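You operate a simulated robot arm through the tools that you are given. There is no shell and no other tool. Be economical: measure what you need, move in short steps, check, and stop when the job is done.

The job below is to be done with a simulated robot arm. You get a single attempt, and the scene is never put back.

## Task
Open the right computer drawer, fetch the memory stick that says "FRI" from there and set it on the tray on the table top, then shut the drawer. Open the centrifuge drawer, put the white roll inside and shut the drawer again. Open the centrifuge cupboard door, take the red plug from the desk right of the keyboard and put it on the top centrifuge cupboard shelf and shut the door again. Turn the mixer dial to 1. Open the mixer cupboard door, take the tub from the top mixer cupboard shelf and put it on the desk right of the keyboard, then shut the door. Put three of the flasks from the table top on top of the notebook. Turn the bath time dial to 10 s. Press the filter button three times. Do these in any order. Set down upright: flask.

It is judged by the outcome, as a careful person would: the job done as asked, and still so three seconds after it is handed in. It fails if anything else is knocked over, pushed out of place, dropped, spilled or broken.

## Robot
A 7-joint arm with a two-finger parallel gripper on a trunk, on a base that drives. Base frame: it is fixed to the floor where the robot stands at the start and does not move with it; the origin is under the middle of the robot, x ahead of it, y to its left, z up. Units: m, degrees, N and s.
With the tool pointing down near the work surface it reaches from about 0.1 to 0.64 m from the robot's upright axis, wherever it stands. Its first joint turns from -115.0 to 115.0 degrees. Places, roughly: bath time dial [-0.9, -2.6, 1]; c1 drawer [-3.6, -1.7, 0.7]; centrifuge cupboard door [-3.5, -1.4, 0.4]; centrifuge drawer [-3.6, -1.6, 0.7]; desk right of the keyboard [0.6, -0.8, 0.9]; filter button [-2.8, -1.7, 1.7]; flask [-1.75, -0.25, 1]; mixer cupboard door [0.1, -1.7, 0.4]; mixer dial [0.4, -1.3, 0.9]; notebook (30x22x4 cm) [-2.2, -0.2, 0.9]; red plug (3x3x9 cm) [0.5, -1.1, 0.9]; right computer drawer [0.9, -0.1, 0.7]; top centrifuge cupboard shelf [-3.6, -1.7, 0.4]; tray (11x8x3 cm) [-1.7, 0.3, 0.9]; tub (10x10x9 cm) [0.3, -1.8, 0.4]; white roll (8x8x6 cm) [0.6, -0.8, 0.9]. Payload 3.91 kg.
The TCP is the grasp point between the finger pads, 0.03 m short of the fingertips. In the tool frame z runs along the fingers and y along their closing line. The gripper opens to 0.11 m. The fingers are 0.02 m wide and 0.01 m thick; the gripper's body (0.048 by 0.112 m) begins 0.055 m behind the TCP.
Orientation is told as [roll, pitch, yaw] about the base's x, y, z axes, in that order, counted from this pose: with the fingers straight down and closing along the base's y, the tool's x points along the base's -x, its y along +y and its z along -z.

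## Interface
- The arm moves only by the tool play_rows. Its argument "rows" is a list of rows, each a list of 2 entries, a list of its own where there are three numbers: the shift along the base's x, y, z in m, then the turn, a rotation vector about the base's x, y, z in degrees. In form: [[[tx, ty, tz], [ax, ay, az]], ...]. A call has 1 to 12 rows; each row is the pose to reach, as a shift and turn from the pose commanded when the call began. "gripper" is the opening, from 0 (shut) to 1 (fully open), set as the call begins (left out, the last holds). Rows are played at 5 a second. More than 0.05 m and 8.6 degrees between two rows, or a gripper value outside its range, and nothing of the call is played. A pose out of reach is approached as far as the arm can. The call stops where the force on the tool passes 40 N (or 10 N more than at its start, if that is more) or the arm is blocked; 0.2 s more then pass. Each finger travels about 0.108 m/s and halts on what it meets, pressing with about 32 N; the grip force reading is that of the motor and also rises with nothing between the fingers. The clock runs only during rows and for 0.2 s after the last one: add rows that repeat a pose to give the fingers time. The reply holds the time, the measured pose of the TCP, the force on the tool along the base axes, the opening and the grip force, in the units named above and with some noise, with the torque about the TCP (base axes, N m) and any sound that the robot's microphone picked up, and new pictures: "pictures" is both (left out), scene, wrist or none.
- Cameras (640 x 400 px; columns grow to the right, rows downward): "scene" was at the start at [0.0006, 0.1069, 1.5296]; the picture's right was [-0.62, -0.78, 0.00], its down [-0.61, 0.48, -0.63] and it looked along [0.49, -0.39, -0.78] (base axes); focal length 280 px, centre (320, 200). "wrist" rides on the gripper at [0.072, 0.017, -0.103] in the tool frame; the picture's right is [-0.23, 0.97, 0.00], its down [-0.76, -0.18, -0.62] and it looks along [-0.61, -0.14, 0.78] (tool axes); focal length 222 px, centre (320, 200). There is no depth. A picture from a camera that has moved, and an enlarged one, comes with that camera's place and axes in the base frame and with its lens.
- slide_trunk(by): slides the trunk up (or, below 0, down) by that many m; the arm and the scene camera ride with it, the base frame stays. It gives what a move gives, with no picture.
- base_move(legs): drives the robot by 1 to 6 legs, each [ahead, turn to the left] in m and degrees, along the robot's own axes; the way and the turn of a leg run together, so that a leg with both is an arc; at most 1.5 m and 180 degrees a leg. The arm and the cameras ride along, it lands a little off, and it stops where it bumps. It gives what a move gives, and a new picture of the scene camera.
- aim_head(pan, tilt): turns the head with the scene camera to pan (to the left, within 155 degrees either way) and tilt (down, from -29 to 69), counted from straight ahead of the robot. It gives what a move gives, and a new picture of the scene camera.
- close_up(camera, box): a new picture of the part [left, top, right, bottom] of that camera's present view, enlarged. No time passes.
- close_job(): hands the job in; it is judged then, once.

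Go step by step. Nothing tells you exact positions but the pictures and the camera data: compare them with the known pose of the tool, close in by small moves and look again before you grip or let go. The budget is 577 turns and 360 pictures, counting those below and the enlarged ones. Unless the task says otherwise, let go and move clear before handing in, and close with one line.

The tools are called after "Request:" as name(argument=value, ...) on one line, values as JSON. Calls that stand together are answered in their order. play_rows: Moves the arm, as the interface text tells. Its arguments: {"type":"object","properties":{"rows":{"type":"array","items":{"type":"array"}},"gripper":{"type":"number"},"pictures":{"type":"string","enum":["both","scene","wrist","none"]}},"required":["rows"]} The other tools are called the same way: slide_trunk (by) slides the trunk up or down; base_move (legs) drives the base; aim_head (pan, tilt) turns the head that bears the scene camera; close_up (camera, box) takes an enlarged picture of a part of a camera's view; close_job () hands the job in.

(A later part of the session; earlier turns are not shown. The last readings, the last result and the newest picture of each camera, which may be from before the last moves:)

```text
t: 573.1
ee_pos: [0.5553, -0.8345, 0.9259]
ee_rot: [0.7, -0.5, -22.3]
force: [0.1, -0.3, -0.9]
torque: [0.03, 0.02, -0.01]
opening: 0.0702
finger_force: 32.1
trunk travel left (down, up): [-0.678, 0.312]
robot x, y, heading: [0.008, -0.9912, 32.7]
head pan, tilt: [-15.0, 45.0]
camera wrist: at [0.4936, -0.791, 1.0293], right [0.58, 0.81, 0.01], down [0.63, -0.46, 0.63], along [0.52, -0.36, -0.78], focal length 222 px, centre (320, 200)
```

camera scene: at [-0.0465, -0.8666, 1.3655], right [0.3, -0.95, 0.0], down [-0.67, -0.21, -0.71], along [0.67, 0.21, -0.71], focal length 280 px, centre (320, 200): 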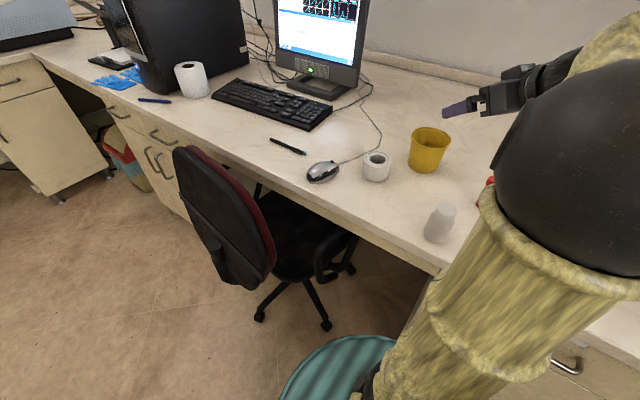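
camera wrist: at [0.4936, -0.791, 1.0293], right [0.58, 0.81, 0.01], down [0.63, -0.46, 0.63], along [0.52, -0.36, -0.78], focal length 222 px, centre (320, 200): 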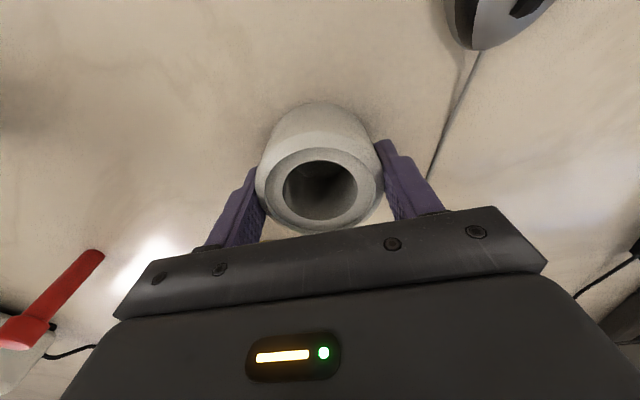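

Request:
play_rows(rows=[[[0, 0, 0.0], [0, 0, 0]], [[0, 0, 0.03], [0, 0, 0]], [[0, 0, 0.07], [0, 0, 0]], [[0, 0, 0.11], [0, 0, 0]], [[0, 0, 0.15], [0, 0, 0]], [[-0.01, -0.01, 0.19], [0, 0, 0]], [[-0.03, -0.02, 0.23], [0, 0, 0]], [[-0.06, -0.03, 0.26], [0, 0, 0]]], gripper=0, pictures="wrist")

```text
t: 574.9
ee_pos: [0.4955, -0.8628, 1.1881]
ee_rot: [0.6, -0.5, -22.2]
force: [0.4, 0.0, -0.8]
torque: [-0.03, -0.02, -0.01]
opening: 0.0697
finger_force: 32.4
trunk travel left (down, up): [-0.678, 0.312]
robot x, y, heading: [0.008, -0.9904, 32.9]
head pan, tilt: [-15.0, 45.0]
camera wrist: at [0.4331, -0.8195, 1.2906], right [0.58, 0.81, 0.01], down [0.63, -0.46, 0.63], along [0.52, -0.36, -0.78], focal length 222 px, centre (320, 200)
```

wrist: 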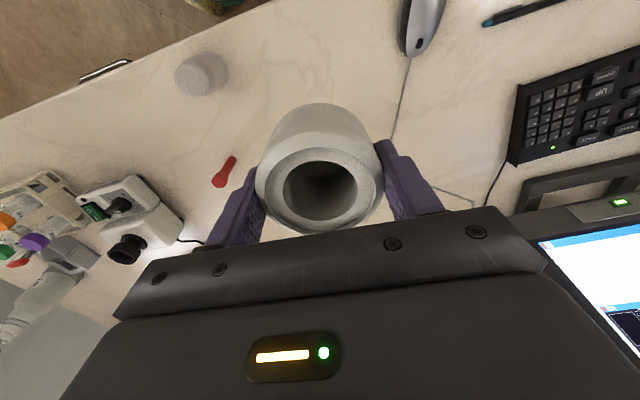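

The roll is held well. I'll drive back to the centrifuge cabinet.

Request:
base_move(legs=[[0, 158.3], [1.33, 0], [0, -22.9], [1.0, 0], [0.9, 0], [0, 83.7]])

Request:
aim_head(pan=-10, tilt=50)

```text
t: 578.3
ee_pos: [0.1705, -0.5116, 1.187]
ee_rot: [0.6, -0.6, 34.2]
force: [-0.4, -0.1, -0.8]
torque: [-0.02, -0.01, 0.02]
opening: 0.0696
finger_force: 31.7
trunk travel left (down, up): [-0.678, 0.312]
robot x, y, heading: [0.0101, -0.9872, 86.6]
head pan, tilt: [-15.0, 45.0]
stopped in leg 1: the robot was blocked; the commanded pose is now the measured one
camera scene: at [-0.123, -0.9592, 1.5653], right [0.95, -0.32, 0.0], down [-0.22, -0.67, -0.71], along [0.23, 0.67, -0.71], focal length 280 px, centre (320, 200)
```

scene: 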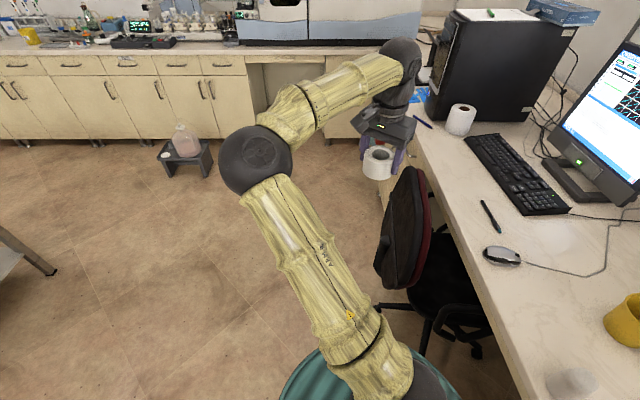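

```text
t: 578.9
ee_pos: [0.1734, -0.5115, 1.1866]
ee_rot: [0.5, -0.5, 33.9]
force: [0.1, 0.1, -0.9]
torque: [-0.02, 0.01, -0.03]
opening: 0.0699
finger_force: 31.4
trunk travel left (down, up): [-0.678, 0.312]
robot x, y, heading: [0.0077, -0.9888, 86.4]
head pan, tilt: [-10.0, 50.0]
camera scene: at [-0.1294, -0.9612, 1.5585], right [0.97, -0.23, 0.0], down [-0.18, -0.74, -0.64], along [0.15, 0.62, -0.77], focal length 280 px, centre (320, 200)
```

scene: 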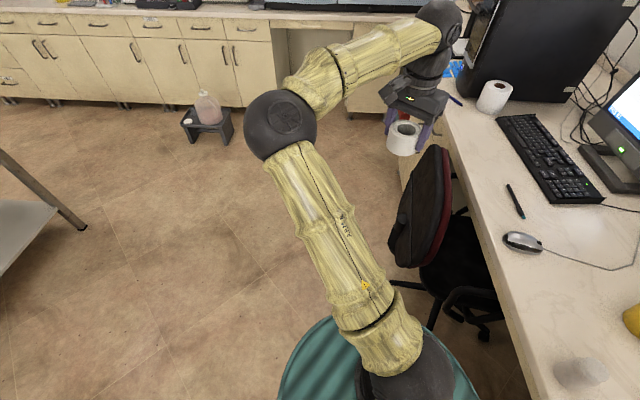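

The base bumped something while turning close to the desk. I'll turn back, reverse into the open, then turn.

Request:
base_move(legs=[[0, -45], [-0.4, 0]])

```text
t: 583.5
ee_pos: [0.1629, -1.0322, 1.1861]
ee_rot: [0.5, -0.5, -11.0]
force: [-0.2, 0.0, -0.9]
torque: [0.0, 0.0, -0.01]
opening: 0.0699
finger_force: 31.9
trunk travel left (down, up): [-0.678, 0.312]
robot x, y, heading: [-0.2882, -1.2504, 41.1]
head pan, tilt: [-10.0, 50.0]
camera scene: at [-0.3696, -1.1355, 1.5585], right [0.52, -0.85, 0.0], down [-0.65, -0.4, -0.64], along [0.55, 0.33, -0.77], focal length 280 px, centre (320, 200)
```

scene: 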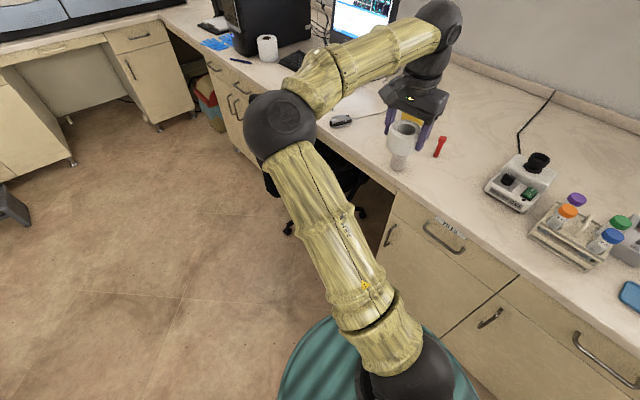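

Request:
base_move(legs=[[0, 138.9], [1.01, 0], [0, -11.7], [1.0, 0], [0.92, 0], [0, 83.7]])

```text
t: 603.8
ee_pos: [-3.5493, -0.6683, 1.186]
ee_rot: [0.2, 0.3, 116.1]
force: [1.5, -1.0, -1.8]
torque: [0.08, 0.05, 0.05]
opening: 0.0697
finger_force: 32.3
trunk travel left (down, up): [-0.678, 0.312]
robot x, y, heading: [-3.1009, -0.8957, 168.5]
head pan, tilt: [-10.0, 50.0]
stopped in leg 5: the force on the tool passed its limit (the readings are from after the stop); the commanded pose is now the measured one
camera scene: at [-3.1458, -1.0281, 1.5585], right [0.37, 0.93, 0.0], down [0.71, -0.28, -0.64], along [-0.6, 0.24, -0.77], focal length 280 px, centre (320, 200)
```

scene: 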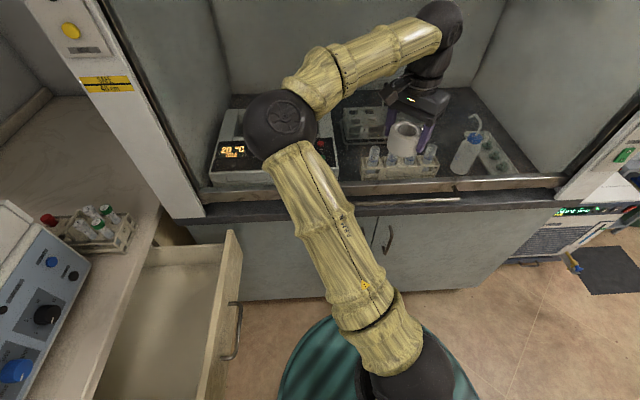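

The arm reached into the fume hood and touched something. I'll look closely before moving.

Request:
close_up(camera="scene", box=[320, 60, 540, 200])

Request:
play_rows(rows=[[[0, 0, 0], [0, 0, 0]]], pictures="wrist")

```text
2.86 times, centred on (430, 130) of scene
camera zoom: at [-3.1458, -1.0281, 1.5585], right [0.37, 0.93, 0.0], down [0.71, -0.28, -0.64], along [-0.6, 0.24, -0.77], focal length 799 px, centre (6, 400)
```

zoom: 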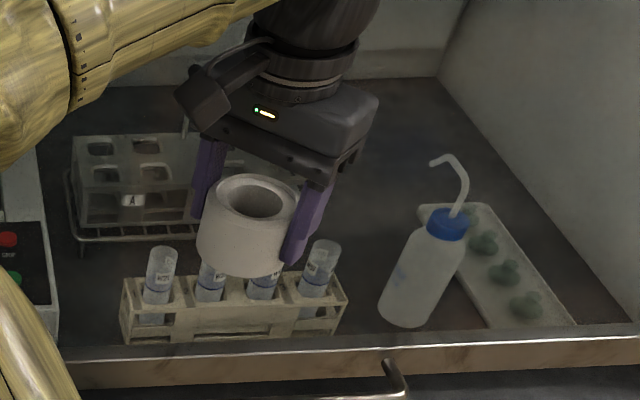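

```text
t: 604.2
ee_pos: [-3.5471, -0.6684, 1.1865]
ee_rot: [0.2, 0.1, 116.2]
force: [2.4, -1.3, -1.4]
torque: [0.05, 0.07, 0.06]
opening: 0.0692
finger_force: 32.4
trunk travel left (down, up): [-0.678, 0.312]
robot x, y, heading: [-3.102, -0.8944, 168.5]
head pan, tilt: [-10.0, 50.0]
camera wrist: at [-3.531, -0.7402, 1.2905], right [-0.97, -0.23, 0.0], down [-0.18, 0.76, 0.62], along [-0.14, 0.6, -0.78], focal length 222 px, centre (320, 200)
```

wrist: 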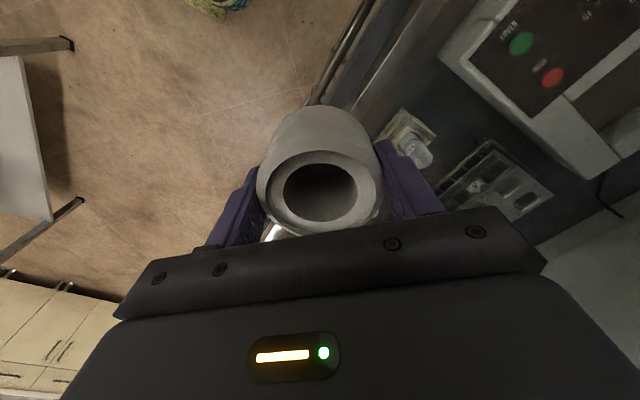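

Nothing was disturbed; the touch was very light. I'll back straight out, then reverse into position with the arm facing away from the hood.

Request:
base_move(legs=[[-0.3, 0]])

Request:
play_rows(rows=[[[0.03, -0.015, 0.01], [0, 0, 0]], [[0.05, -0.025, 0.02], [0, 0, 0]]], pictures="none")

```text
t: 606.2
ee_pos: [-3.2538, -0.7289, 1.1863]
ee_rot: [0.2, 0.1, 116.2]
force: [-0.2, 0.1, -1.3]
torque: [-0.01, 0.05, 0.01]
opening: 0.0696
finger_force: 31.9
trunk travel left (down, up): [-0.678, 0.312]
robot x, y, heading: [-2.808, -0.9555, 168.4]
head pan, tilt: [-10.0, 50.0]
camera scene: at [-2.8512, -1.0877, 1.5586], right [0.37, 0.93, 0.0], down [0.71, -0.28, -0.64], along [-0.6, 0.24, -0.77], focal length 280 px, centre (320, 200)
```

scene: 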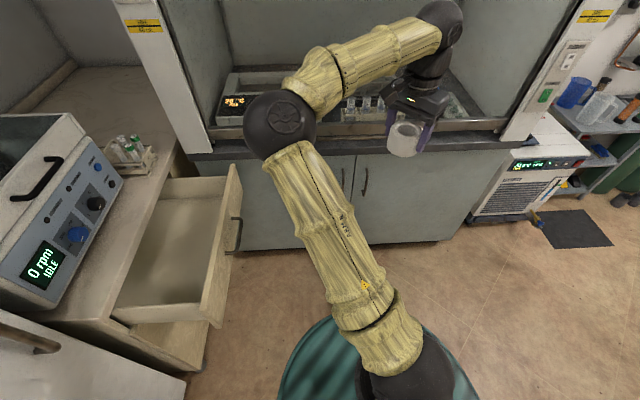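

```text
t: 606.8
ee_pos: [-3.2054, -0.7544, 1.2056]
ee_rot: [0.2, 0.2, 116.2]
force: [-0.2, -0.5, -0.9]
torque: [0.01, 0.01, 0.0]
opening: 0.0696
finger_force: 32.5
trunk travel left (down, up): [-0.678, 0.312]
robot x, y, heading: [-2.8121, -0.9553, 168.6]
head pan, tilt: [-10.0, 50.0]
```

Request:
base_move(legs=[[0, 175.8], [-0.35, 0], [0, -92]])

Request:
aim_head(pan=-15, tilt=50)

```text
t: 620.2
ee_pos: [-3.3824, -1.247, 1.2055]
ee_rot: [0.1, 0.1, -158.4]
force: [-0.4, -0.1, -1.0]
torque: [0.02, -0.02, -0.02]
opening: 0.0695
finger_force: 31.6
trunk travel left (down, up): [-0.678, 0.312]
robot x, y, heading: [-3.1497, -0.8708, -106.0]
head pan, tilt: [-10.0, 50.0]
camera scene: at [-3.016, -0.9227, 1.5585], right [-0.9, 0.44, 0.0], down [0.34, 0.69, -0.64], along [-0.28, -0.58, -0.77], focal length 280 px, centre (320, 200)
```

scene: 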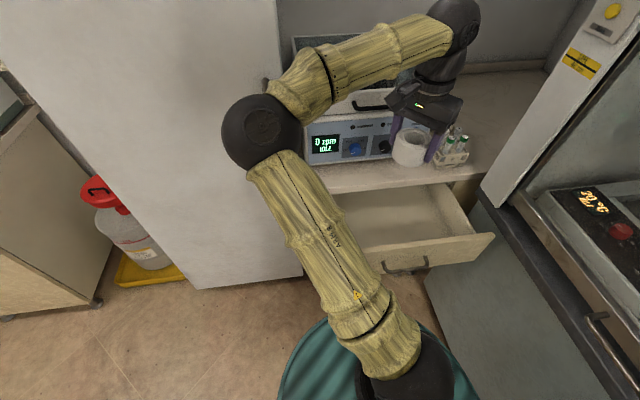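

```text
t: 620.9
ee_pos: [-3.3832, -1.2471, 1.206]
ee_rot: [0.2, 0.2, -158.4]
force: [0.3, -0.1, -1.8]
torque: [-0.02, 0.04, -0.02]
opening: 0.0697
finger_force: 32.1
trunk travel left (down, up): [-0.678, 0.312]
robot x, y, heading: [-3.1506, -0.8698, -105.8]
head pan, tilt: [-15.0, 50.0]
camera scene: at [-3.0217, -0.9194, 1.5585], right [-0.86, 0.52, 0.0], down [0.4, 0.66, -0.64], along [-0.33, -0.55, -0.77], focal length 280 px, centre (320, 200)
```

scene: 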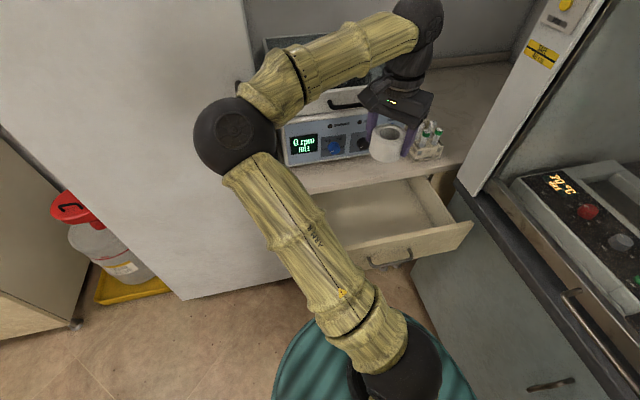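

The roll is over the open drawer. I'll shift to the middle of it and lower.

Request:
play_rows(rows=[[[-0.04, -0.015, 0], [0, 0, 0]], [[-0.08, -0.03, 0], [0, 0, 0]], [[-0.117, -0.043, -0.02], [0, 0, 0]], [[-0.117, -0.043, -0.065], [0, 0, 0]], [[-0.117, -0.043, -0.11], [0, 0, 0]], [[-0.117, -0.043, -0.155], [0, 0, 0]], [[-0.117, -0.043, -0.2], [0, 0, 0]], [[-0.117, -0.043, -0.24], [0, 0, 0]]], pictures="both")

```text
t: 622.7
ee_pos: [-3.4997, -1.2902, 0.9649]
ee_rot: [0.2, 0.1, -158.4]
force: [0.0, 0.6, -0.8]
torque: [-0.02, 0.03, 0.03]
opening: 0.0698
finger_force: 31.8
trunk travel left (down, up): [-0.678, 0.312]
robot x, y, heading: [-3.1398, -0.868, -106.2]
head pan, tilt: [-15.0, 50.0]
camera scene: at [-3.0221, -0.9198, 1.5586], right [-0.86, 0.52, 0.0], down [0.4, 0.66, -0.64], along [-0.33, -0.55, -0.77], focal length 280 px, centre (320, 200)
camera wrist: at [-3.4264, -1.2787, 1.0693], right [0.15, -0.99, 0.0], down [-0.78, -0.11, 0.62], along [-0.61, -0.09, -0.78], focal length 222 px, centre (320, 200)
```

scene: 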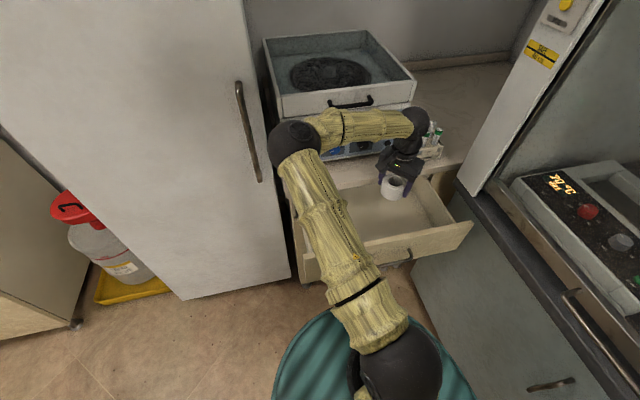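
wrist: 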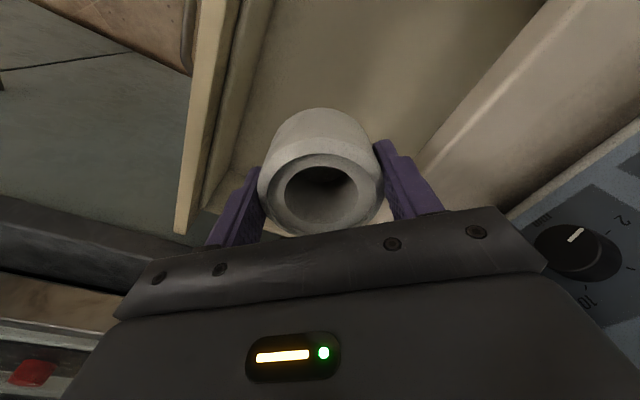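

The roll is centred between the drawer front and the counter edge. I'll lower it.

Request:
play_rows(rows=[[[0, 0, -0.045], [0, 0, 0]], [[0, 0, -0.09], [0, 0, 0]], [[0, 0, -0.13], [0, 0, 0]], [[0, 0, -0.165], [0, 0, 0]], [[0, 0, -0.185], [0, 0, 0]]], pictures="wrist")

```text
t: 623.9
ee_pos: [-3.5, -1.2915, 0.7812]
ee_rot: [0.1, 0.1, -158.3]
force: [-0.6, -0.8, -1.0]
torque: [-0.01, 0.03, 0.02]
opening: 0.0694
finger_force: 32.4
trunk travel left (down, up): [-0.678, 0.312]
robot x, y, heading: [-3.1471, -0.8673, -106.2]
head pan, tilt: [-15.0, 50.0]
camera wrist: at [-3.4267, -1.2786, 0.8856], right [0.15, -0.99, 0.0], down [-0.78, -0.11, 0.62], along [-0.61, -0.09, -0.78], focal length 222 px, centre (320, 200)
```

wrist: 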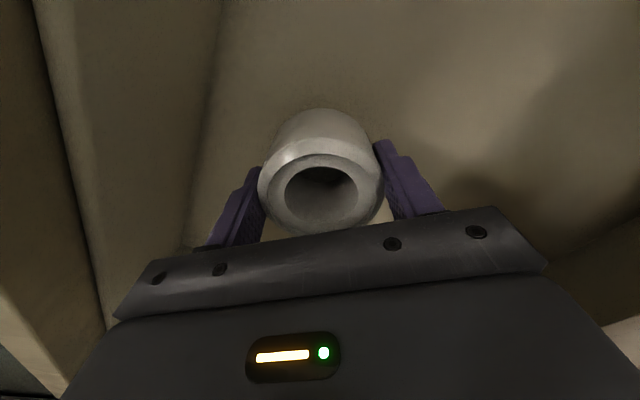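

Request:
play_rows(rows=[[[0, 0, -0.006], [0, 0, 0]], [[0, 0, -0.012], [0, 0, 0]], [[0, 0, -0.017], [0, 0, 0]], [[0, 0, -0.021], [0, 0, 0]], [[0, 0, -0.025], [0, 0, 0]], [[0, 0, -0.029], [0, 0, 0]]], pictures="none")

```text
t: 625.3
ee_pos: [-3.4993, -1.29, 0.7519]
ee_rot: [0.1, 0.1, -158.4]
force: [0.9, -0.1, -1.3]
torque: [0.0, -0.01, 0.02]
opening: 0.0696
finger_force: 32.1
trunk travel left (down, up): [-0.678, 0.312]
robot x, y, heading: [-3.1469, -0.8704, -106.1]
head pan, tilt: [-15.0, 50.0]
```

Request:
play_rows(rows=[[[0, 0, -0.003], [0, 0, 0]], [[0, 0, -0.006], [0, 0, 0]], [[0, 0, -0.009], [0, 0, 0]], [[0, 0, -0.012], [0, 0, 0]]], pictures="none")

```text
t: 626.3
ee_pos: [-3.5011, -1.2902, 0.7445]
ee_rot: [0.2, -0.2, -158.4]
force: [1.8, -1.6, 27.0]
torque: [0.1, 0.26, 0.1]
opening: 0.0699
finger_force: 31.5
trunk travel left (down, up): [-0.678, 0.312]
robot x, y, heading: [-3.1457, -0.8713, -106.0]
head pan, tilt: [-15.0, 50.0]
```

The roll is on the drawer floor. I'll release and rise.

Request:
play_rows(rows=[[[0, 0, 0.004], [0, 0, 0]], [[0, 0, 0.004], [0, 0, 0]], [[0, 0, 0.004], [0, 0, 0]], [[0, 0, 0.03], [0, 0, 0]], [[0, 0, 0.07], [0, 0, 0]], [[0, 0, 0.115], [0, 0, 0]], [[0, 0, 0.16], [0, 0, 0]], [[0, 0, 0.205], [0, 0, 0]], [[0, 0, 0.25], [0, 0, 0]]], gripper=0.88, pictures="wrist")

```text
t: 628.3
ee_pos: [-3.4997, -1.2891, 0.9908]
ee_rot: [0.1, 0.2, -158.4]
force: [-0.2, 0.0, 0.0]
torque: [-0.01, -0.02, 0.01]
opening: 0.0969
finger_force: 0.1
trunk travel left (down, up): [-0.678, 0.312]
robot x, y, heading: [-3.1469, -0.8701, -105.9]
head pan, tilt: [-15.0, 50.0]
camera wrist: at [-3.4265, -1.2769, 1.0951], right [0.15, -0.99, 0.0], down [-0.78, -0.11, 0.62], along [-0.61, -0.09, -0.78], focal length 222 px, centre (320, 200)
```

wrist: 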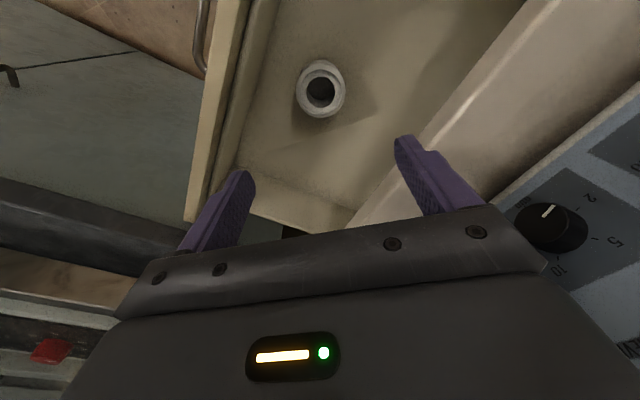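

The roll sits in the drawer. I'll back up and set the tool tilted with closed fingers to push the drawer shut.

Request:
base_move(legs=[[-0.22, 0]])

Request:
play_rows(rows=[[[0, 0.01, 0.02], [0, 0, 8.3]], [[0, 0.02, 0.04], [0, 0, 16.6]], [[0, 0.03, 0.06], [0, 0, 25]], [[0, 0.03, 0.08], [0, 0, 33.3]], [[0, 0.03, 0.08], [0, 0, 41.6]], [[0, 0.03, 0.08], [0, 0, 50]]], gripper=0, pictures="none")

```text
t: 630.0
ee_pos: [-3.4393, -1.076, 0.991]
ee_rot: [0.2, 0.1, -158.4]
force: [-0.4, 0.5, 0.5]
torque: [0.0, -0.01, -0.02]
opening: 0.0967
finger_force: 0.1
trunk travel left (down, up): [-0.678, 0.312]
robot x, y, heading: [-3.0892, -0.6591, -106.1]
head pan, tilt: [-15.0, 50.0]
camera scene: at [-2.9606, -0.7069, 1.5586], right [-0.86, 0.52, 0.0], down [0.4, 0.66, -0.64], along [-0.33, -0.55, -0.77], focal length 280 px, centre (320, 200)
```

scene: 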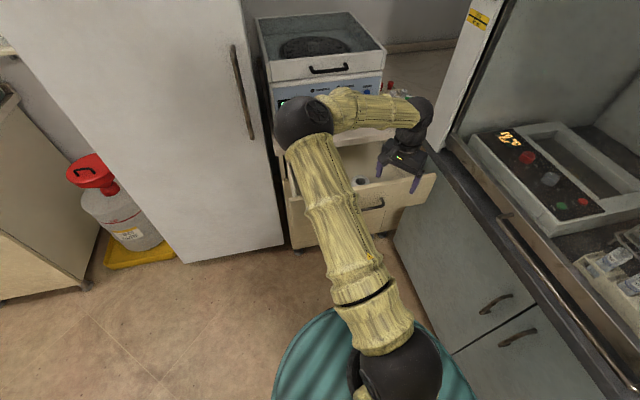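

```text
t: 631.4
ee_pos: [-3.4387, -1.0478, 1.0701]
ee_rot: [0.2, 0.1, -108.3]
force: [0.2, 0.4, -0.2]
torque: [-0.01, -0.03, 0.01]
opening: 0.0
finger_force: 31.9
trunk travel left (down, up): [-0.678, 0.312]
robot x, y, heading: [-3.0852, -0.657, -106.3]
head pan, tilt: [-15.0, 50.0]
```

Request:
play_rows(rows=[[[-0.003, -0.01, 0], [-7.1, 2.35, 0]], [[-0.006, -0.02, 0], [-14.2, 4.7, 0]], [[-0.01, -0.03, 0], [-21.3, 7, 0]], [[-0.013, -0.04, 0], [-28.5, 9.4, 0]], [[-0.016, -0.05, 0], [-35.6, 11.8, 0]], [[-0.02, -0.06, 0], [-42.7, 14.1, 0]]], pictures="none")

```text
t: 632.8
ee_pos: [-3.4601, -1.1073, 1.0696]
ee_rot: [0.2, -44.9, -108.4]
force: [0.1, 0.4, -0.3]
torque: [-0.01, 0.02, 0.02]
opening: 0.0001
finger_force: 32.2
trunk travel left (down, up): [-0.678, 0.312]
robot x, y, heading: [-3.0796, -0.6588, -106.1]
head pan, tilt: [-15.0, 50.0]
```

Request:
slide_trunk(by=-0.2)

Request:
play_rows(rows=[[[0.003, 0.01, -0.015], [0, 0, 0]], [[0.003, 0.01, -0.035], [0, 0, 0]]], pictures="both")

```text
t: 634.9
ee_pos: [-3.4588, -1.1073, 0.8708]
ee_rot: [0.2, -44.8, -108.4]
force: [0.1, 0.9, 0.5]
torque: [-0.01, 0.01, 0.02]
opening: 0.0001
finger_force: 31.7
trunk travel left (down, up): [-0.478, 0.512]
robot x, y, heading: [-3.0807, -0.6555, -106.0]
head pan, tilt: [-15.0, 50.0]
```

```text
t: 635.5
ee_pos: [-3.4557, -1.0977, 0.8353]
ee_rot: [0.3, -44.9, -108.5]
force: [0.1, -0.6, 0.3]
torque: [-0.04, -0.02, -0.02]
opening: 0.0002
finger_force: 32.1
trunk travel left (down, up): [-0.478, 0.512]
robot x, y, heading: [-3.0869, -0.6563, -106.4]
head pan, tilt: [-15.0, 50.0]
camera scene: at [-2.9609, -0.7075, 1.3586], right [-0.86, 0.52, 0.0], down [0.4, 0.66, -0.64], along [-0.33, -0.55, -0.77], focal length 280 px, centre (320, 200)
camera wrist: at [-3.4015, -0.9839, 0.8586], right [0.87, -0.46, 0.16], down [-0.2, -0.04, 0.98], along [-0.44, -0.89, -0.13], focal length 222 px, centre (320, 200)
```

scene: 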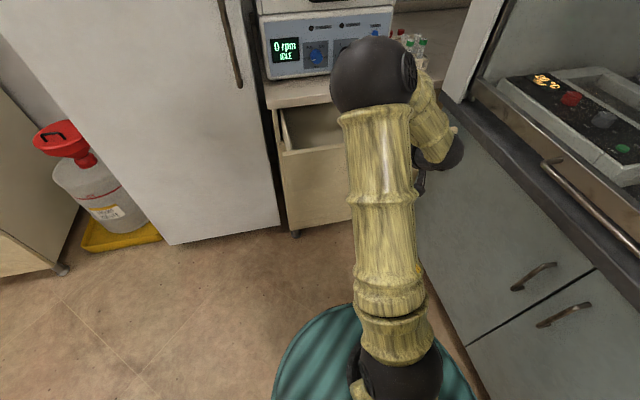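
wrist: 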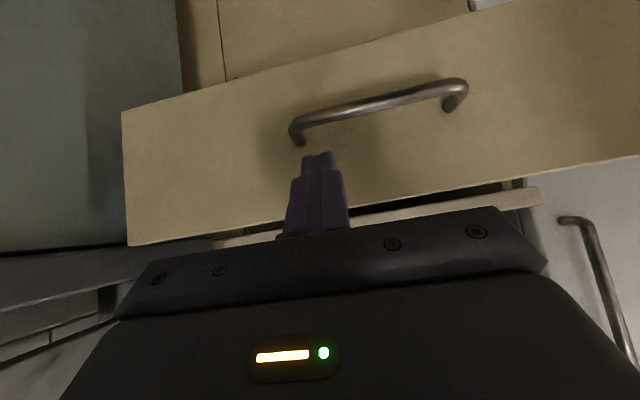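

Request:
play_rows(rows=[[[0.04, -0.013, -0.003], [0, 0, 0]], [[0.034, -0.032, -0.003], [0, 0, 0]], [[0.0277, -0.051, -0.003], [0, 0, 0]], [[0.0214, -0.07, -0.003], [0, 0, 0]], [[0.015, -0.089, -0.003], [0, 0, 0]], [[0.0088, -0.108, -0.003], [0, 0, 0]], [[0.0025, -0.127, -0.003], [0, 0, 0]], [[-0.0038, -0.146, -0.003], [0, 0, 0]], [[-0.01, -0.165, -0.003], [0, 0, 0]], [[-0.0164, -0.184, -0.003], [0, 0, 0]], [[-0.0227, -0.203, -0.003], [0, 0, 0]], [[-0.029, -0.222, -0.003], [0, 0, 0]]], pictures="scene")

```text
t: 638.1
ee_pos: [-3.4858, -1.3198, 0.8323]
ee_rot: [0.3, -44.8, -108.4]
force: [-0.2, 0.3, -0.4]
torque: [0.0, 0.01, -0.03]
opening: 0.0
finger_force: 31.8
trunk travel left (down, up): [-0.478, 0.512]
robot x, y, heading: [-3.0864, -0.658, -106.3]
head pan, tilt: [-15.0, 50.0]
camera scene: at [-2.961, -0.7078, 1.3585], right [-0.86, 0.52, 0.0], down [0.4, 0.66, -0.64], along [-0.33, -0.55, -0.77], focal length 280 px, centre (320, 200)
```

scene: 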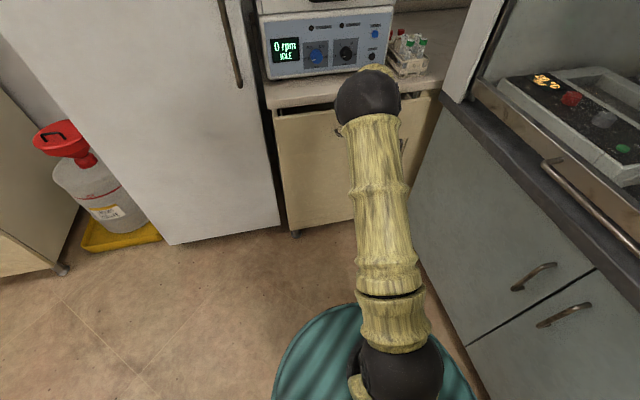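

Request:
play_rows(rows=[[[-0.005, -0.015, 0], [0, 0, 0]], [[-0.01, -0.03, 0], [0, 0, 0]], [[-0.014, -0.042, 0], [0, 0, 0]], [[-0.018, -0.054, 0], [0, 0, 0]], [[-0.022, -0.066, 0], [0, 0, 0]], [[-0.026, -0.078, 0], [0, 0, 0]]], pictures="both")

```text
t: 639.5
ee_pos: [-3.5109, -1.3963, 0.8336]
ee_rot: [0.4, -44.8, -108.4]
force: [5.5, 7.3, 1.3]
torque: [0.12, -0.07, 0.07]
opening: 0.0
finger_force: 32.1
trunk travel left (down, up): [-0.478, 0.512]
robot x, y, heading: [-3.0831, -0.6575, -106.0]
head pan, tilt: [-15.0, 50.0]
camera scene: at [-2.9602, -0.7067, 1.3586], right [-0.86, 0.52, 0.0], down [0.4, 0.66, -0.64], along [-0.33, -0.55, -0.77], focal length 280 px, centre (320, 200)
camera wrist: at [-3.4558, -1.2833, 0.8558], right [0.87, -0.46, 0.16], down [-0.2, -0.04, 0.98], along [-0.44, -0.89, -0.13], focal length 222 px, centre (320, 200)
```

scene: 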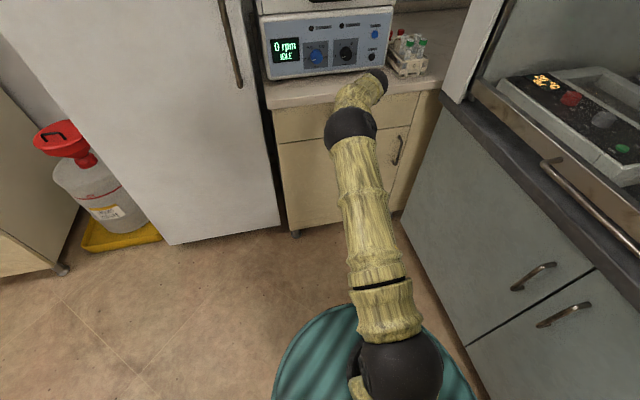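
wrist: 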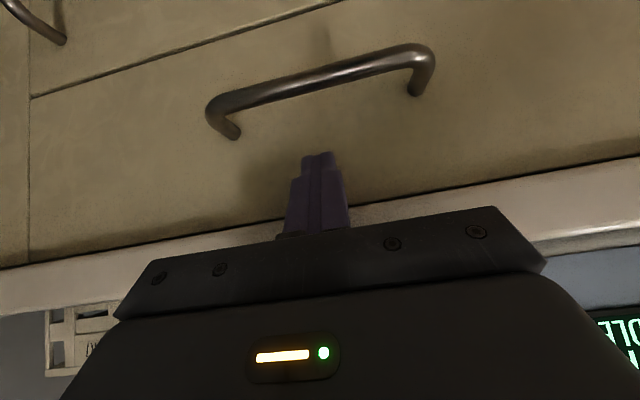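

Request:
play_rows(rows=[[[-0.002, -0.006, 0], [0, 0, 0]], [[-0.004, -0.012, 0], [0, 0, 0]], [[-0.006, -0.018, 0], [0, 0, 0]]], pictures="none")

```text
t: 639.9
ee_pos: [-3.5111, -1.3971, 0.8327]
ee_rot: [0.5, -44.2, -108.5]
force: [11.4, 20.3, 7.5]
torque: [0.06, -0.23, 0.07]
opening: 0.0
finger_force: 32.0
trunk travel left (down, up): [-0.478, 0.512]
robot x, y, heading: [-3.084, -0.6569, -106.3]
head pan, tilt: [-15.0, 50.0]
stopped in row 1: the force on the tool passed its limit (the readings are from after the stop); the commanded pose is now the measured one
```

The drawer is shut. Next is the cupboard door, with its handle on the right and hinge on the left, so I'll retract and look at the handle.

Request:
play_rows(rows=[[[0.013, 0.04, 0.005], [0, 0, 0]], [[0.026, 0.08, 0.01], [0, 0, 0]], [[0.039, 0.12, 0.015], [0, 0, 0]], [[0.052, 0.16, 0.02], [0, 0, 0]], [[0.065, 0.2, 0.025], [0, 0, 0]], [[0.078, 0.24, 0.03], [0, 0, 0]]], pictures="none")

```text
t: 641.3
ee_pos: [-3.4342, -1.1576, 0.8589]
ee_rot: [0.4, -44.2, -108.3]
force: [-0.1, 0.0, 0.5]
torque: [-0.01, 0.03, -0.01]
opening: 0.0
finger_force: 32.1
trunk travel left (down, up): [-0.478, 0.512]
robot x, y, heading: [-3.0846, -0.661, -105.9]
head pan, tilt: [-15.0, 50.0]
```

Request:
base_move(legs=[[0.1, 0]])

Request:
slide_trunk(by=-0.22)

Request:
play_rows(rows=[[[-0.02, 0.02, 0], [0, 0, -3]], [[-0.05, 0.04, 0], [0, 0, -6]], [[-0.08, 0.06, 0], [-1.5, 1, -9]], [[-0.11, 0.08, 0], [-3.3, 2, -12]]], gripper=0.5, pictures="both")

```text
t: 642.5
ee_pos: [-3.4622, -1.2561, 0.8583]
ee_rot: [0.3, -44.2, -108.4]
force: [-0.4, 0.0, -1.4]
torque: [0.01, 0.04, 0.01]
opening: 0.0002
finger_force: 32.1
trunk travel left (down, up): [-0.478, 0.512]
robot x, y, heading: [-3.1146, -0.755, -105.9]
head pan, tilt: [-15.0, 50.0]
camera scene: at [-2.9885, -0.8037, 1.3585], right [-0.86, 0.52, 0.0], down [0.4, 0.66, -0.64], along [-0.33, -0.55, -0.77], focal length 280 px, centre (320, 200)
```

scene: 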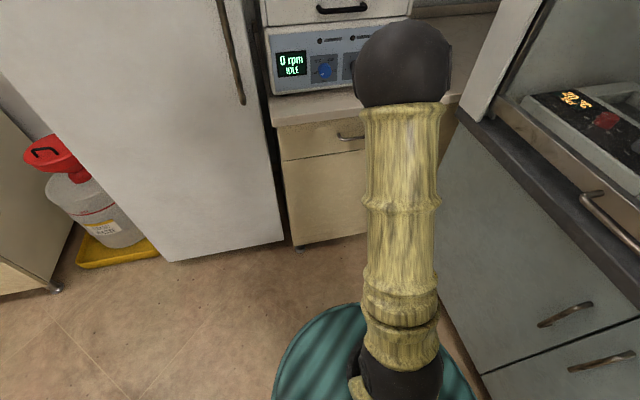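

```text
t: 644.8
ee_pos: [-3.4617, -1.255, 0.6391]
ee_rot: [0.4, -44.2, -108.4]
force: [-0.3, -0.8, 0.1]
torque: [-0.03, 0.0, 0.03]
opening: 0.0001
finger_force: 32.0
trunk travel left (down, up): [-0.258, 0.732]
robot x, y, heading: [-3.1125, -0.7537, -105.7]
head pan, tilt: [-15.0, 50.0]
```

```text
t: 645.8
ee_pos: [-3.5715, -1.175, 0.6373]
ee_rot: [-0.3, -48.2, -119.8]
force: [0.0, 0.7, 0.8]
torque: [0.03, 0.04, -0.04]
opening: 0.055
finger_force: 0.0
trunk travel left (down, up): [-0.258, 0.732]
robot x, y, heading: [-3.1113, -0.7568, -106.0]
head pan, tilt: [-15.0, 50.0]
camera scene: at [-2.9882, -0.8036, 1.1385], right [-0.86, 0.52, 0.0], down [0.4, 0.66, -0.64], along [-0.33, -0.55, -0.77], focal length 280 px, centre (320, 200)
camera wrist: at [-3.4947, -1.0741, 0.6539], right [0.77, -0.62, 0.17], down [-0.17, 0.05, 0.98], along [-0.62, -0.78, -0.07], focal length 222 px, centre (320, 200)
```

scene: 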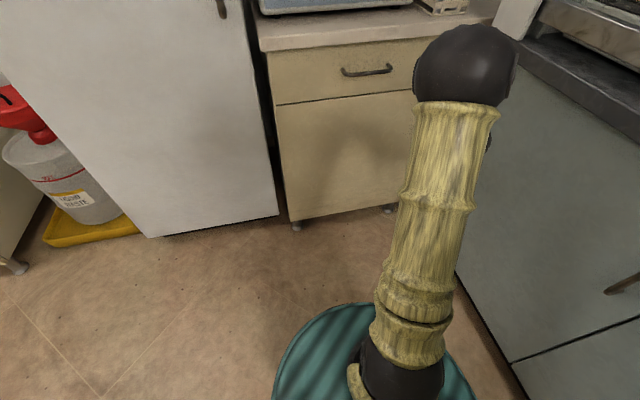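
wrist: 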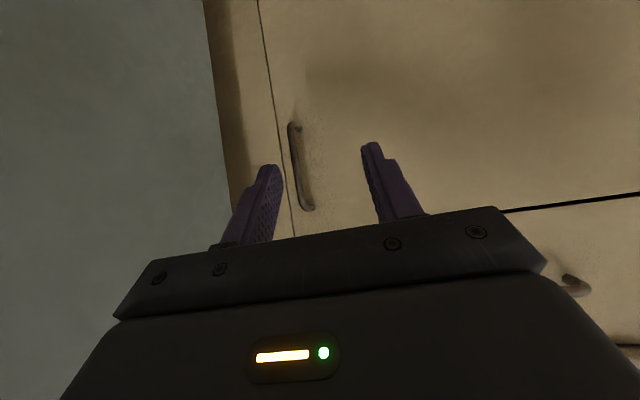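

The handle is at about (-3.711, -1.314, 0.575). I'll approach it.

Request:
play_rows(rows=[[[-0.025, -0.025, -0.009], [0, 0, -2]], [[-0.05, -0.05, -0.018], [0, 0, -4]], [[-0.075, -0.075, -0.027], [0, 0, -5]], [[-0.098, -0.097, -0.035], [0, 0, -5]]], pictures="wrist")

```text
t: 646.8
ee_pos: [-3.6706, -1.2708, 0.6047]
ee_rot: [-0.3, -48.0, -125.0]
force: [0.0, 0.6, 0.2]
torque: [0.01, -0.01, -0.03]
opening: 0.055
finger_force: 0.1
trunk travel left (down, up): [-0.258, 0.732]
robot x, y, heading: [-3.1148, -0.7547, -106.1]
head pan, tilt: [-15.0, 50.0]
camera wrist: at [-3.5843, -1.1783, 0.6193], right [0.71, -0.68, 0.17], down [-0.17, 0.06, 0.98], along [-0.68, -0.73, -0.07], focal length 222 px, centre (320, 200)
```

wrist: 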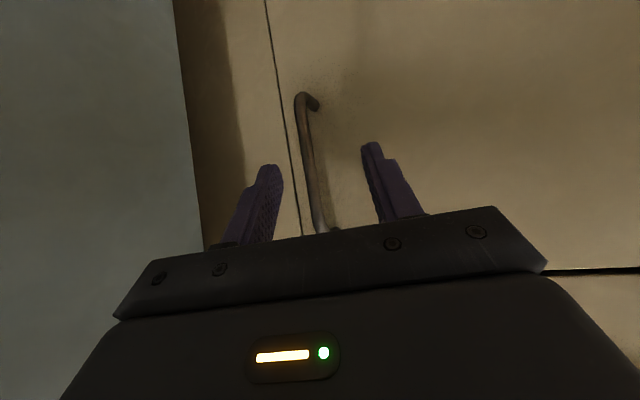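

Request:
play_rows(rows=[[[-0.012, -0.013, -0.005], [0, 0, 0]], [[-0.024, -0.026, -0.01], [0, 0, 0]], [[-0.036, -0.038, -0.014], [0, 0, 0]]], pictures="wrist")

```text
t: 647.6
ee_pos: [-3.7061, -1.3102, 0.5896]
ee_rot: [-0.2, -48.0, -124.9]
force: [0.4, 0.1, -0.2]
torque: [-0.01, -0.01, -0.01]
opening: 0.0551
finger_force: 0.1
trunk travel left (down, up): [-0.258, 0.732]
robot x, y, heading: [-3.1104, -0.7529, -106.0]
head pan, tilt: [-15.0, 50.0]
camera wrist: at [-3.6202, -1.2164, 0.6056], right [0.71, -0.68, 0.17], down [-0.17, 0.06, 0.98], along [-0.68, -0.73, -0.07], focal length 222 px, centre (320, 200)
```

wrist: 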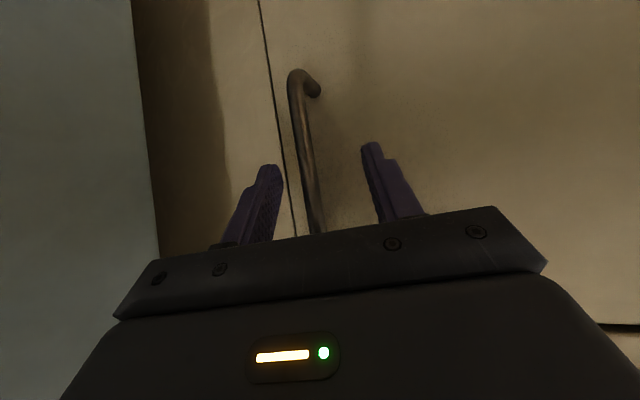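

Request:
play_rows(rows=[[[-0.009, 0.003, -0.002], [0, 0, 0]], [[-0.009, 0.003, -0.002], [0, 0, 0]]], pictures="none")

Request:
play_rows(rows=[[[0, 0, 0], [0, 0, 0]], [[0, 0, 0], [0, 0, 0]], [[0, 0, 0], [0, 0, 0]], [[0, 0, 0], [0, 0, 0]]], gripper=0, pictures="wrist")

```text
t: 648.2
ee_pos: [-3.7143, -1.3062, 0.5884]
ee_rot: [-0.3, -48.0, -125.0]
force: [-0.5, -0.4, 0.0]
torque: [0.02, -0.02, -0.01]
opening: 0.0549
finger_force: 0.0
trunk travel left (down, up): [-0.258, 0.732]
robot x, y, heading: [-3.112, -0.7543, -106.1]
head pan, tilt: [-15.0, 50.0]
```

```text
t: 649.2
ee_pos: [-3.7151, -1.3069, 0.5864]
ee_rot: [-0.2, -48.0, -124.7]
force: [8.3, -3.2, -0.9]
torque: [-0.19, -0.31, 0.16]
opening: 0.0116
finger_force: 45.4
trunk travel left (down, up): [-0.258, 0.732]
robot x, y, heading: [-3.1086, -0.756, -105.8]
head pan, tilt: [-15.0, 50.0]
camera wrist: at [-3.6285, -1.2138, 0.6032], right [0.71, -0.68, 0.17], down [-0.17, 0.06, 0.98], along [-0.68, -0.73, -0.07], focal length 222 px, centre (320, 200)
```

wrist: 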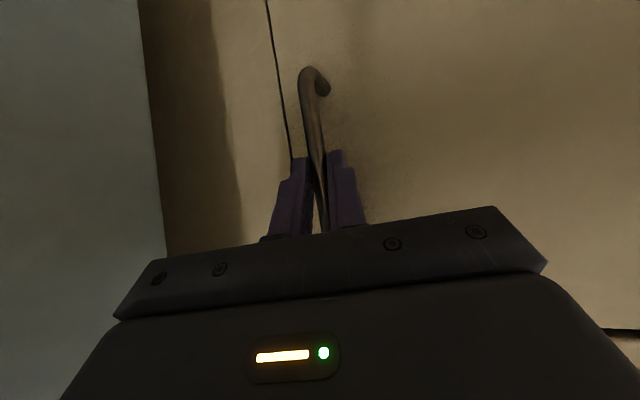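

The handle is gripped. I'll pull along its arc, hinge on the left this time.

Request:
play_rows(rows=[[[0.005, 0.0108, 0], [0, 0, 0]], [[0.0101, 0.0218, 0], [0, 0, -1]], [[0.0156, 0.0323, 0], [0, 0, -2]], [[0.0213, 0.043, 0], [0, 0, -3]], [[0.0274, 0.0533, 0], [0, 0, -4]], [[0.0337, 0.0637, 0], [0, 0, -5]], [[0.0403, 0.0736, 0], [0, 0, -6]], [[0.0471, 0.0836, 0], [0, 0, -7]], [[0.0615, 0.1028, 0], [0, 0, -8]], [[0.0769, 0.1213, 0], [0, 0, -9]]], pictures="scene")

```text
t: 651.4
ee_pos: [-3.6396, -1.1843, 0.5868]
ee_rot: [-0.4, -48.0, -133.9]
force: [-3.4, 3.1, -1.2]
torque: [0.41, -1.1, -0.03]
opening: 0.0113
finger_force: 44.7
trunk travel left (down, up): [-0.258, 0.732]
robot x, y, heading: [-3.1111, -0.7511, -106.0]
head pan, tilt: [-15.0, 50.0]
camera scene: at [-2.9889, -0.8034, 1.1386], right [-0.86, 0.52, 0.0], down [0.4, 0.66, -0.64], along [-0.33, -0.55, -0.77], focal length 280 px, centre (320, 200)
```

scene: 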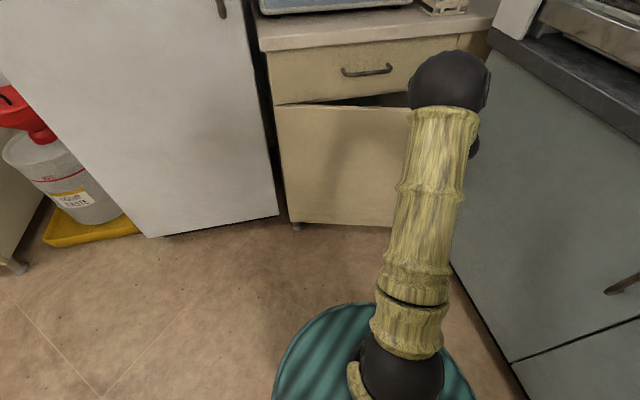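

Request:
play_rows(rows=[[[0.0082, 0.0088, 0], [0, 0, -1]], [[0.0164, 0.0175, 0], [0, 0, -2]], [[0.025, 0.026, 0], [0, 0, -3]], [[0.0336, 0.0343, 0], [0, 0, -4]], [[0.0426, 0.0422, 0], [0, 0, -5]], [[0.0517, 0.0501, 0], [0, 0, -6]], [[0.061, 0.0576, 0], [0, 0, -7]], [[0.0706, 0.0649, 0], [0, 0, -8]], [[0.0804, 0.0719, 0], [0, 0, -9]], [[0.0903, 0.0787, 0], [0, 0, -10]], [[0.1107, 0.0915, 0], [0, 0, -11]], [[0.1316, 0.1032, 0], [0, 0, -12]]], pictures="scene")

```text
t: 653.7
ee_pos: [-3.5457, -1.0976, 0.5883]
ee_rot: [-0.6, -47.9, -144.7]
force: [-2.6, 3.6, -1.7]
torque: [-0.02, -1.01, -0.05]
opening: 0.0114
finger_force: 44.8
trunk travel left (down, up): [-0.258, 0.732]
robot x, y, heading: [-3.1166, -0.7544, -106.0]
head pan, tilt: [-15.0, 50.0]
stopped in row 11: the force on the tool passed its limit (the readings are from after the stop); the commanded pose is now the measured one
camera scene: at [-2.989, -0.8031, 1.1387], right [-0.86, 0.52, 0.0], down [0.4, 0.66, -0.64], along [-0.33, -0.55, -0.77], focal length 280 px, centre (320, 200)
```

scene: 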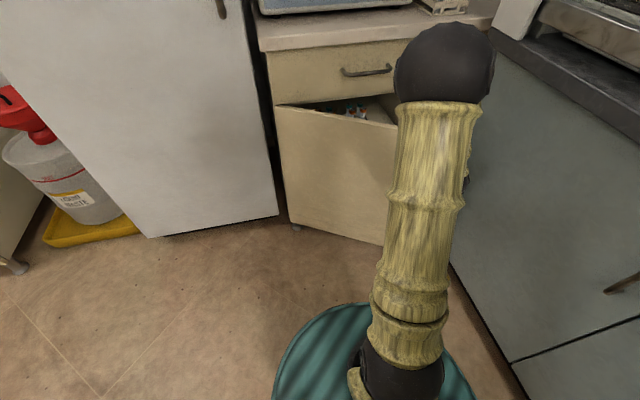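

The door is a third open. I'll release, then push it further from the inside with closed fingers.

Request:
play_rows(rows=[[[0, 0, 0], [0, 0, 0]], [[0, 0, 0], [0, 0, 0]], [[0.012, 0.008, 0.013], [0, 0, 0]], [[0.03, 0.021, 0.033], [0, 0, 0]], [[0.03, 0.021, 0.075], [0, 0, 0]], [[0.03, 0.021, 0.12], [0, 0, 0]], [[0.03, 0.021, 0.165], [0, 0, 0]], [[0.03, 0.021, 0.21], [0, 0, 0]]], gripper=0.4, pictures="none")

Request:
base_move(legs=[[-0.15, 0]])

```text
t: 655.7
ee_pos: [-3.4919, -1.1075, 0.7973]
ee_rot: [-0.6, -47.9, -140.0]
force: [0.5, -0.7, 0.4]
torque: [0.04, 0.02, -0.01]
opening: 0.044
finger_force: 0.1
trunk travel left (down, up): [-0.258, 0.732]
robot x, y, heading: [-3.1138, -0.754, -106.1]
head pan, tilt: [-15.0, 50.0]
stopped in row 8: the arm was blocked; the commanded pose is now the measured one
```

```text
t: 657.1
ee_pos: [-3.4516, -0.9622, 0.7975]
ee_rot: [-0.5, -47.9, -140.2]
force: [0.9, -0.1, 0.1]
torque: [0.02, -0.01, 0.02]
opening: 0.044
finger_force: 0.0
trunk travel left (down, up): [-0.258, 0.732]
robot x, y, heading: [-3.0743, -0.6104, -106.2]
head pan, tilt: [-15.0, 50.0]
camera scene: at [-2.9466, -0.6582, 1.1385], right [-0.86, 0.52, 0.0], down [0.4, 0.66, -0.64], along [-0.33, -0.55, -0.77], focal length 280 px, centre (320, 200)
```

scene: 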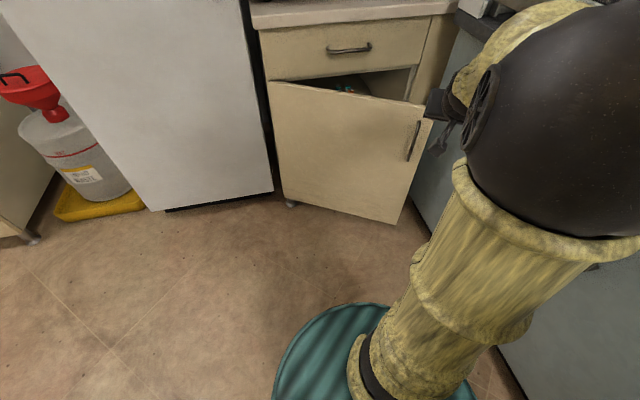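

Request:
play_rows(rows=[[[-0.02, -0.03, 0.0], [0, 0, 3]], [[-0.045, -0.065, 0.0], [0, 0, 6]], [[-0.07, -0.1, 0.0], [0, 0, 9]], [[-0.095, -0.14, 0.0], [0, 0, 12]], [[-0.12, -0.18, 0.0], [0, 0, 15]], [[-0.145, -0.218, -0.01], [0, 0, 15]], [[-0.148, -0.228, -0.03], [0, 0, 15]]], gripper=0, pictures="both")

```text
t: 658.7
ee_pos: [-3.5988, -1.1899, 0.7677]
ee_rot: [-0.7, -47.8, -125.2]
force: [0.5, -0.2, 0.1]
torque: [0.0, -0.02, -0.02]
opening: 0.0001
finger_force: 32.7
trunk travel left (down, up): [-0.258, 0.732]
robot x, y, heading: [-3.0712, -0.6079, -106.2]
head pan, tilt: [-15.0, 50.0]
camera scene: at [-2.9467, -0.6582, 1.1385], right [-0.86, 0.52, 0.0], down [0.4, 0.66, -0.64], along [-0.33, -0.55, -0.77], focal length 280 px, centre (320, 200)
camera wrist: at [-3.5128, -1.0978, 0.7843], right [0.7, -0.69, 0.16], down [-0.17, 0.06, 0.98], along [-0.69, -0.72, -0.07], focal length 222 px, centre (320, 200)
```

scene: 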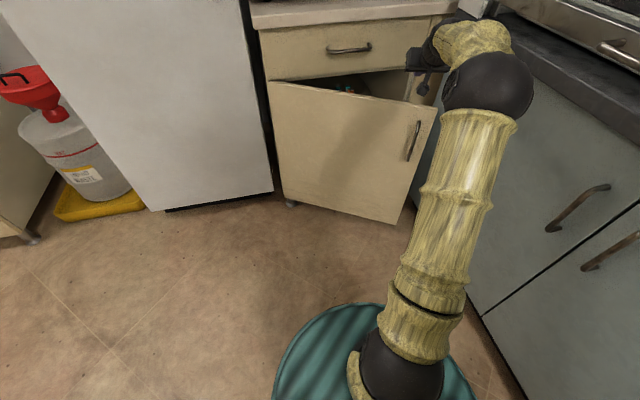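
wrist: 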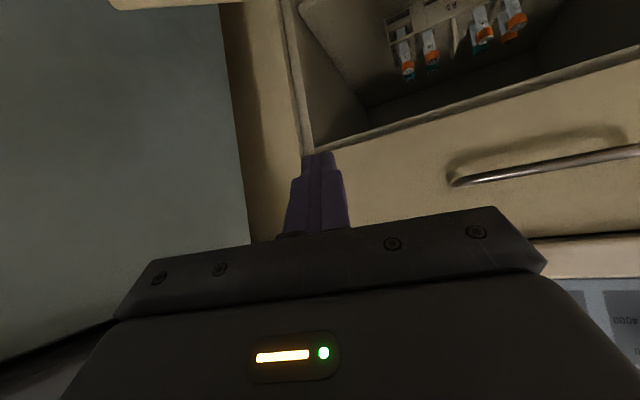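

Request:
play_rows(rows=[[[0, 0, -0.04], [0, 0, 0]], [[0, 0, -0.08], [0, 0, 0]], [[0.015, 0.014, -0.083], [0, 0, 0]], [[0.0305, 0.0281, -0.083], [0, 0, 0]], [[0.0453, 0.04, -0.083], [0, 0, 0]], [[0.0601, 0.0508, -0.083], [0, 0, 0]], [[0.0758, 0.061, -0.083], [0, 0, 0]], [[0.0915, 0.0708, -0.083], [0, 0, 0]], [[0.108, 0.0795, -0.083], [0, 0, 0]], [[0.1245, 0.088, -0.083], [0, 0, 0]]], pictures="scene")

```text
t: 660.9
ee_pos: [-3.4732, -1.1012, 0.6839]
ee_rot: [-0.5, -47.9, -125.3]
force: [-0.7, 0.0, -0.7]
torque: [0.01, 0.0, -0.01]
opening: 0.0002
finger_force: 32.0
trunk travel left (down, up): [-0.258, 0.732]
robot x, y, heading: [-3.0711, -0.6087, -106.0]
head pan, tilt: [-15.0, 50.0]
camera scene: at [-2.9468, -0.6582, 1.1385], right [-0.86, 0.52, 0.0], down [0.4, 0.66, -0.64], along [-0.33, -0.55, -0.77], focal length 280 px, centre (320, 200)
```

scene: 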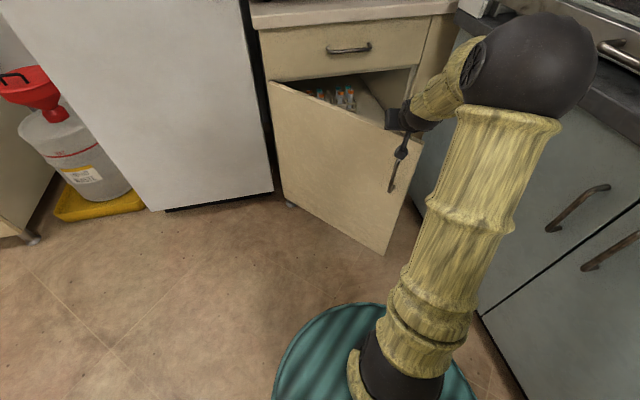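

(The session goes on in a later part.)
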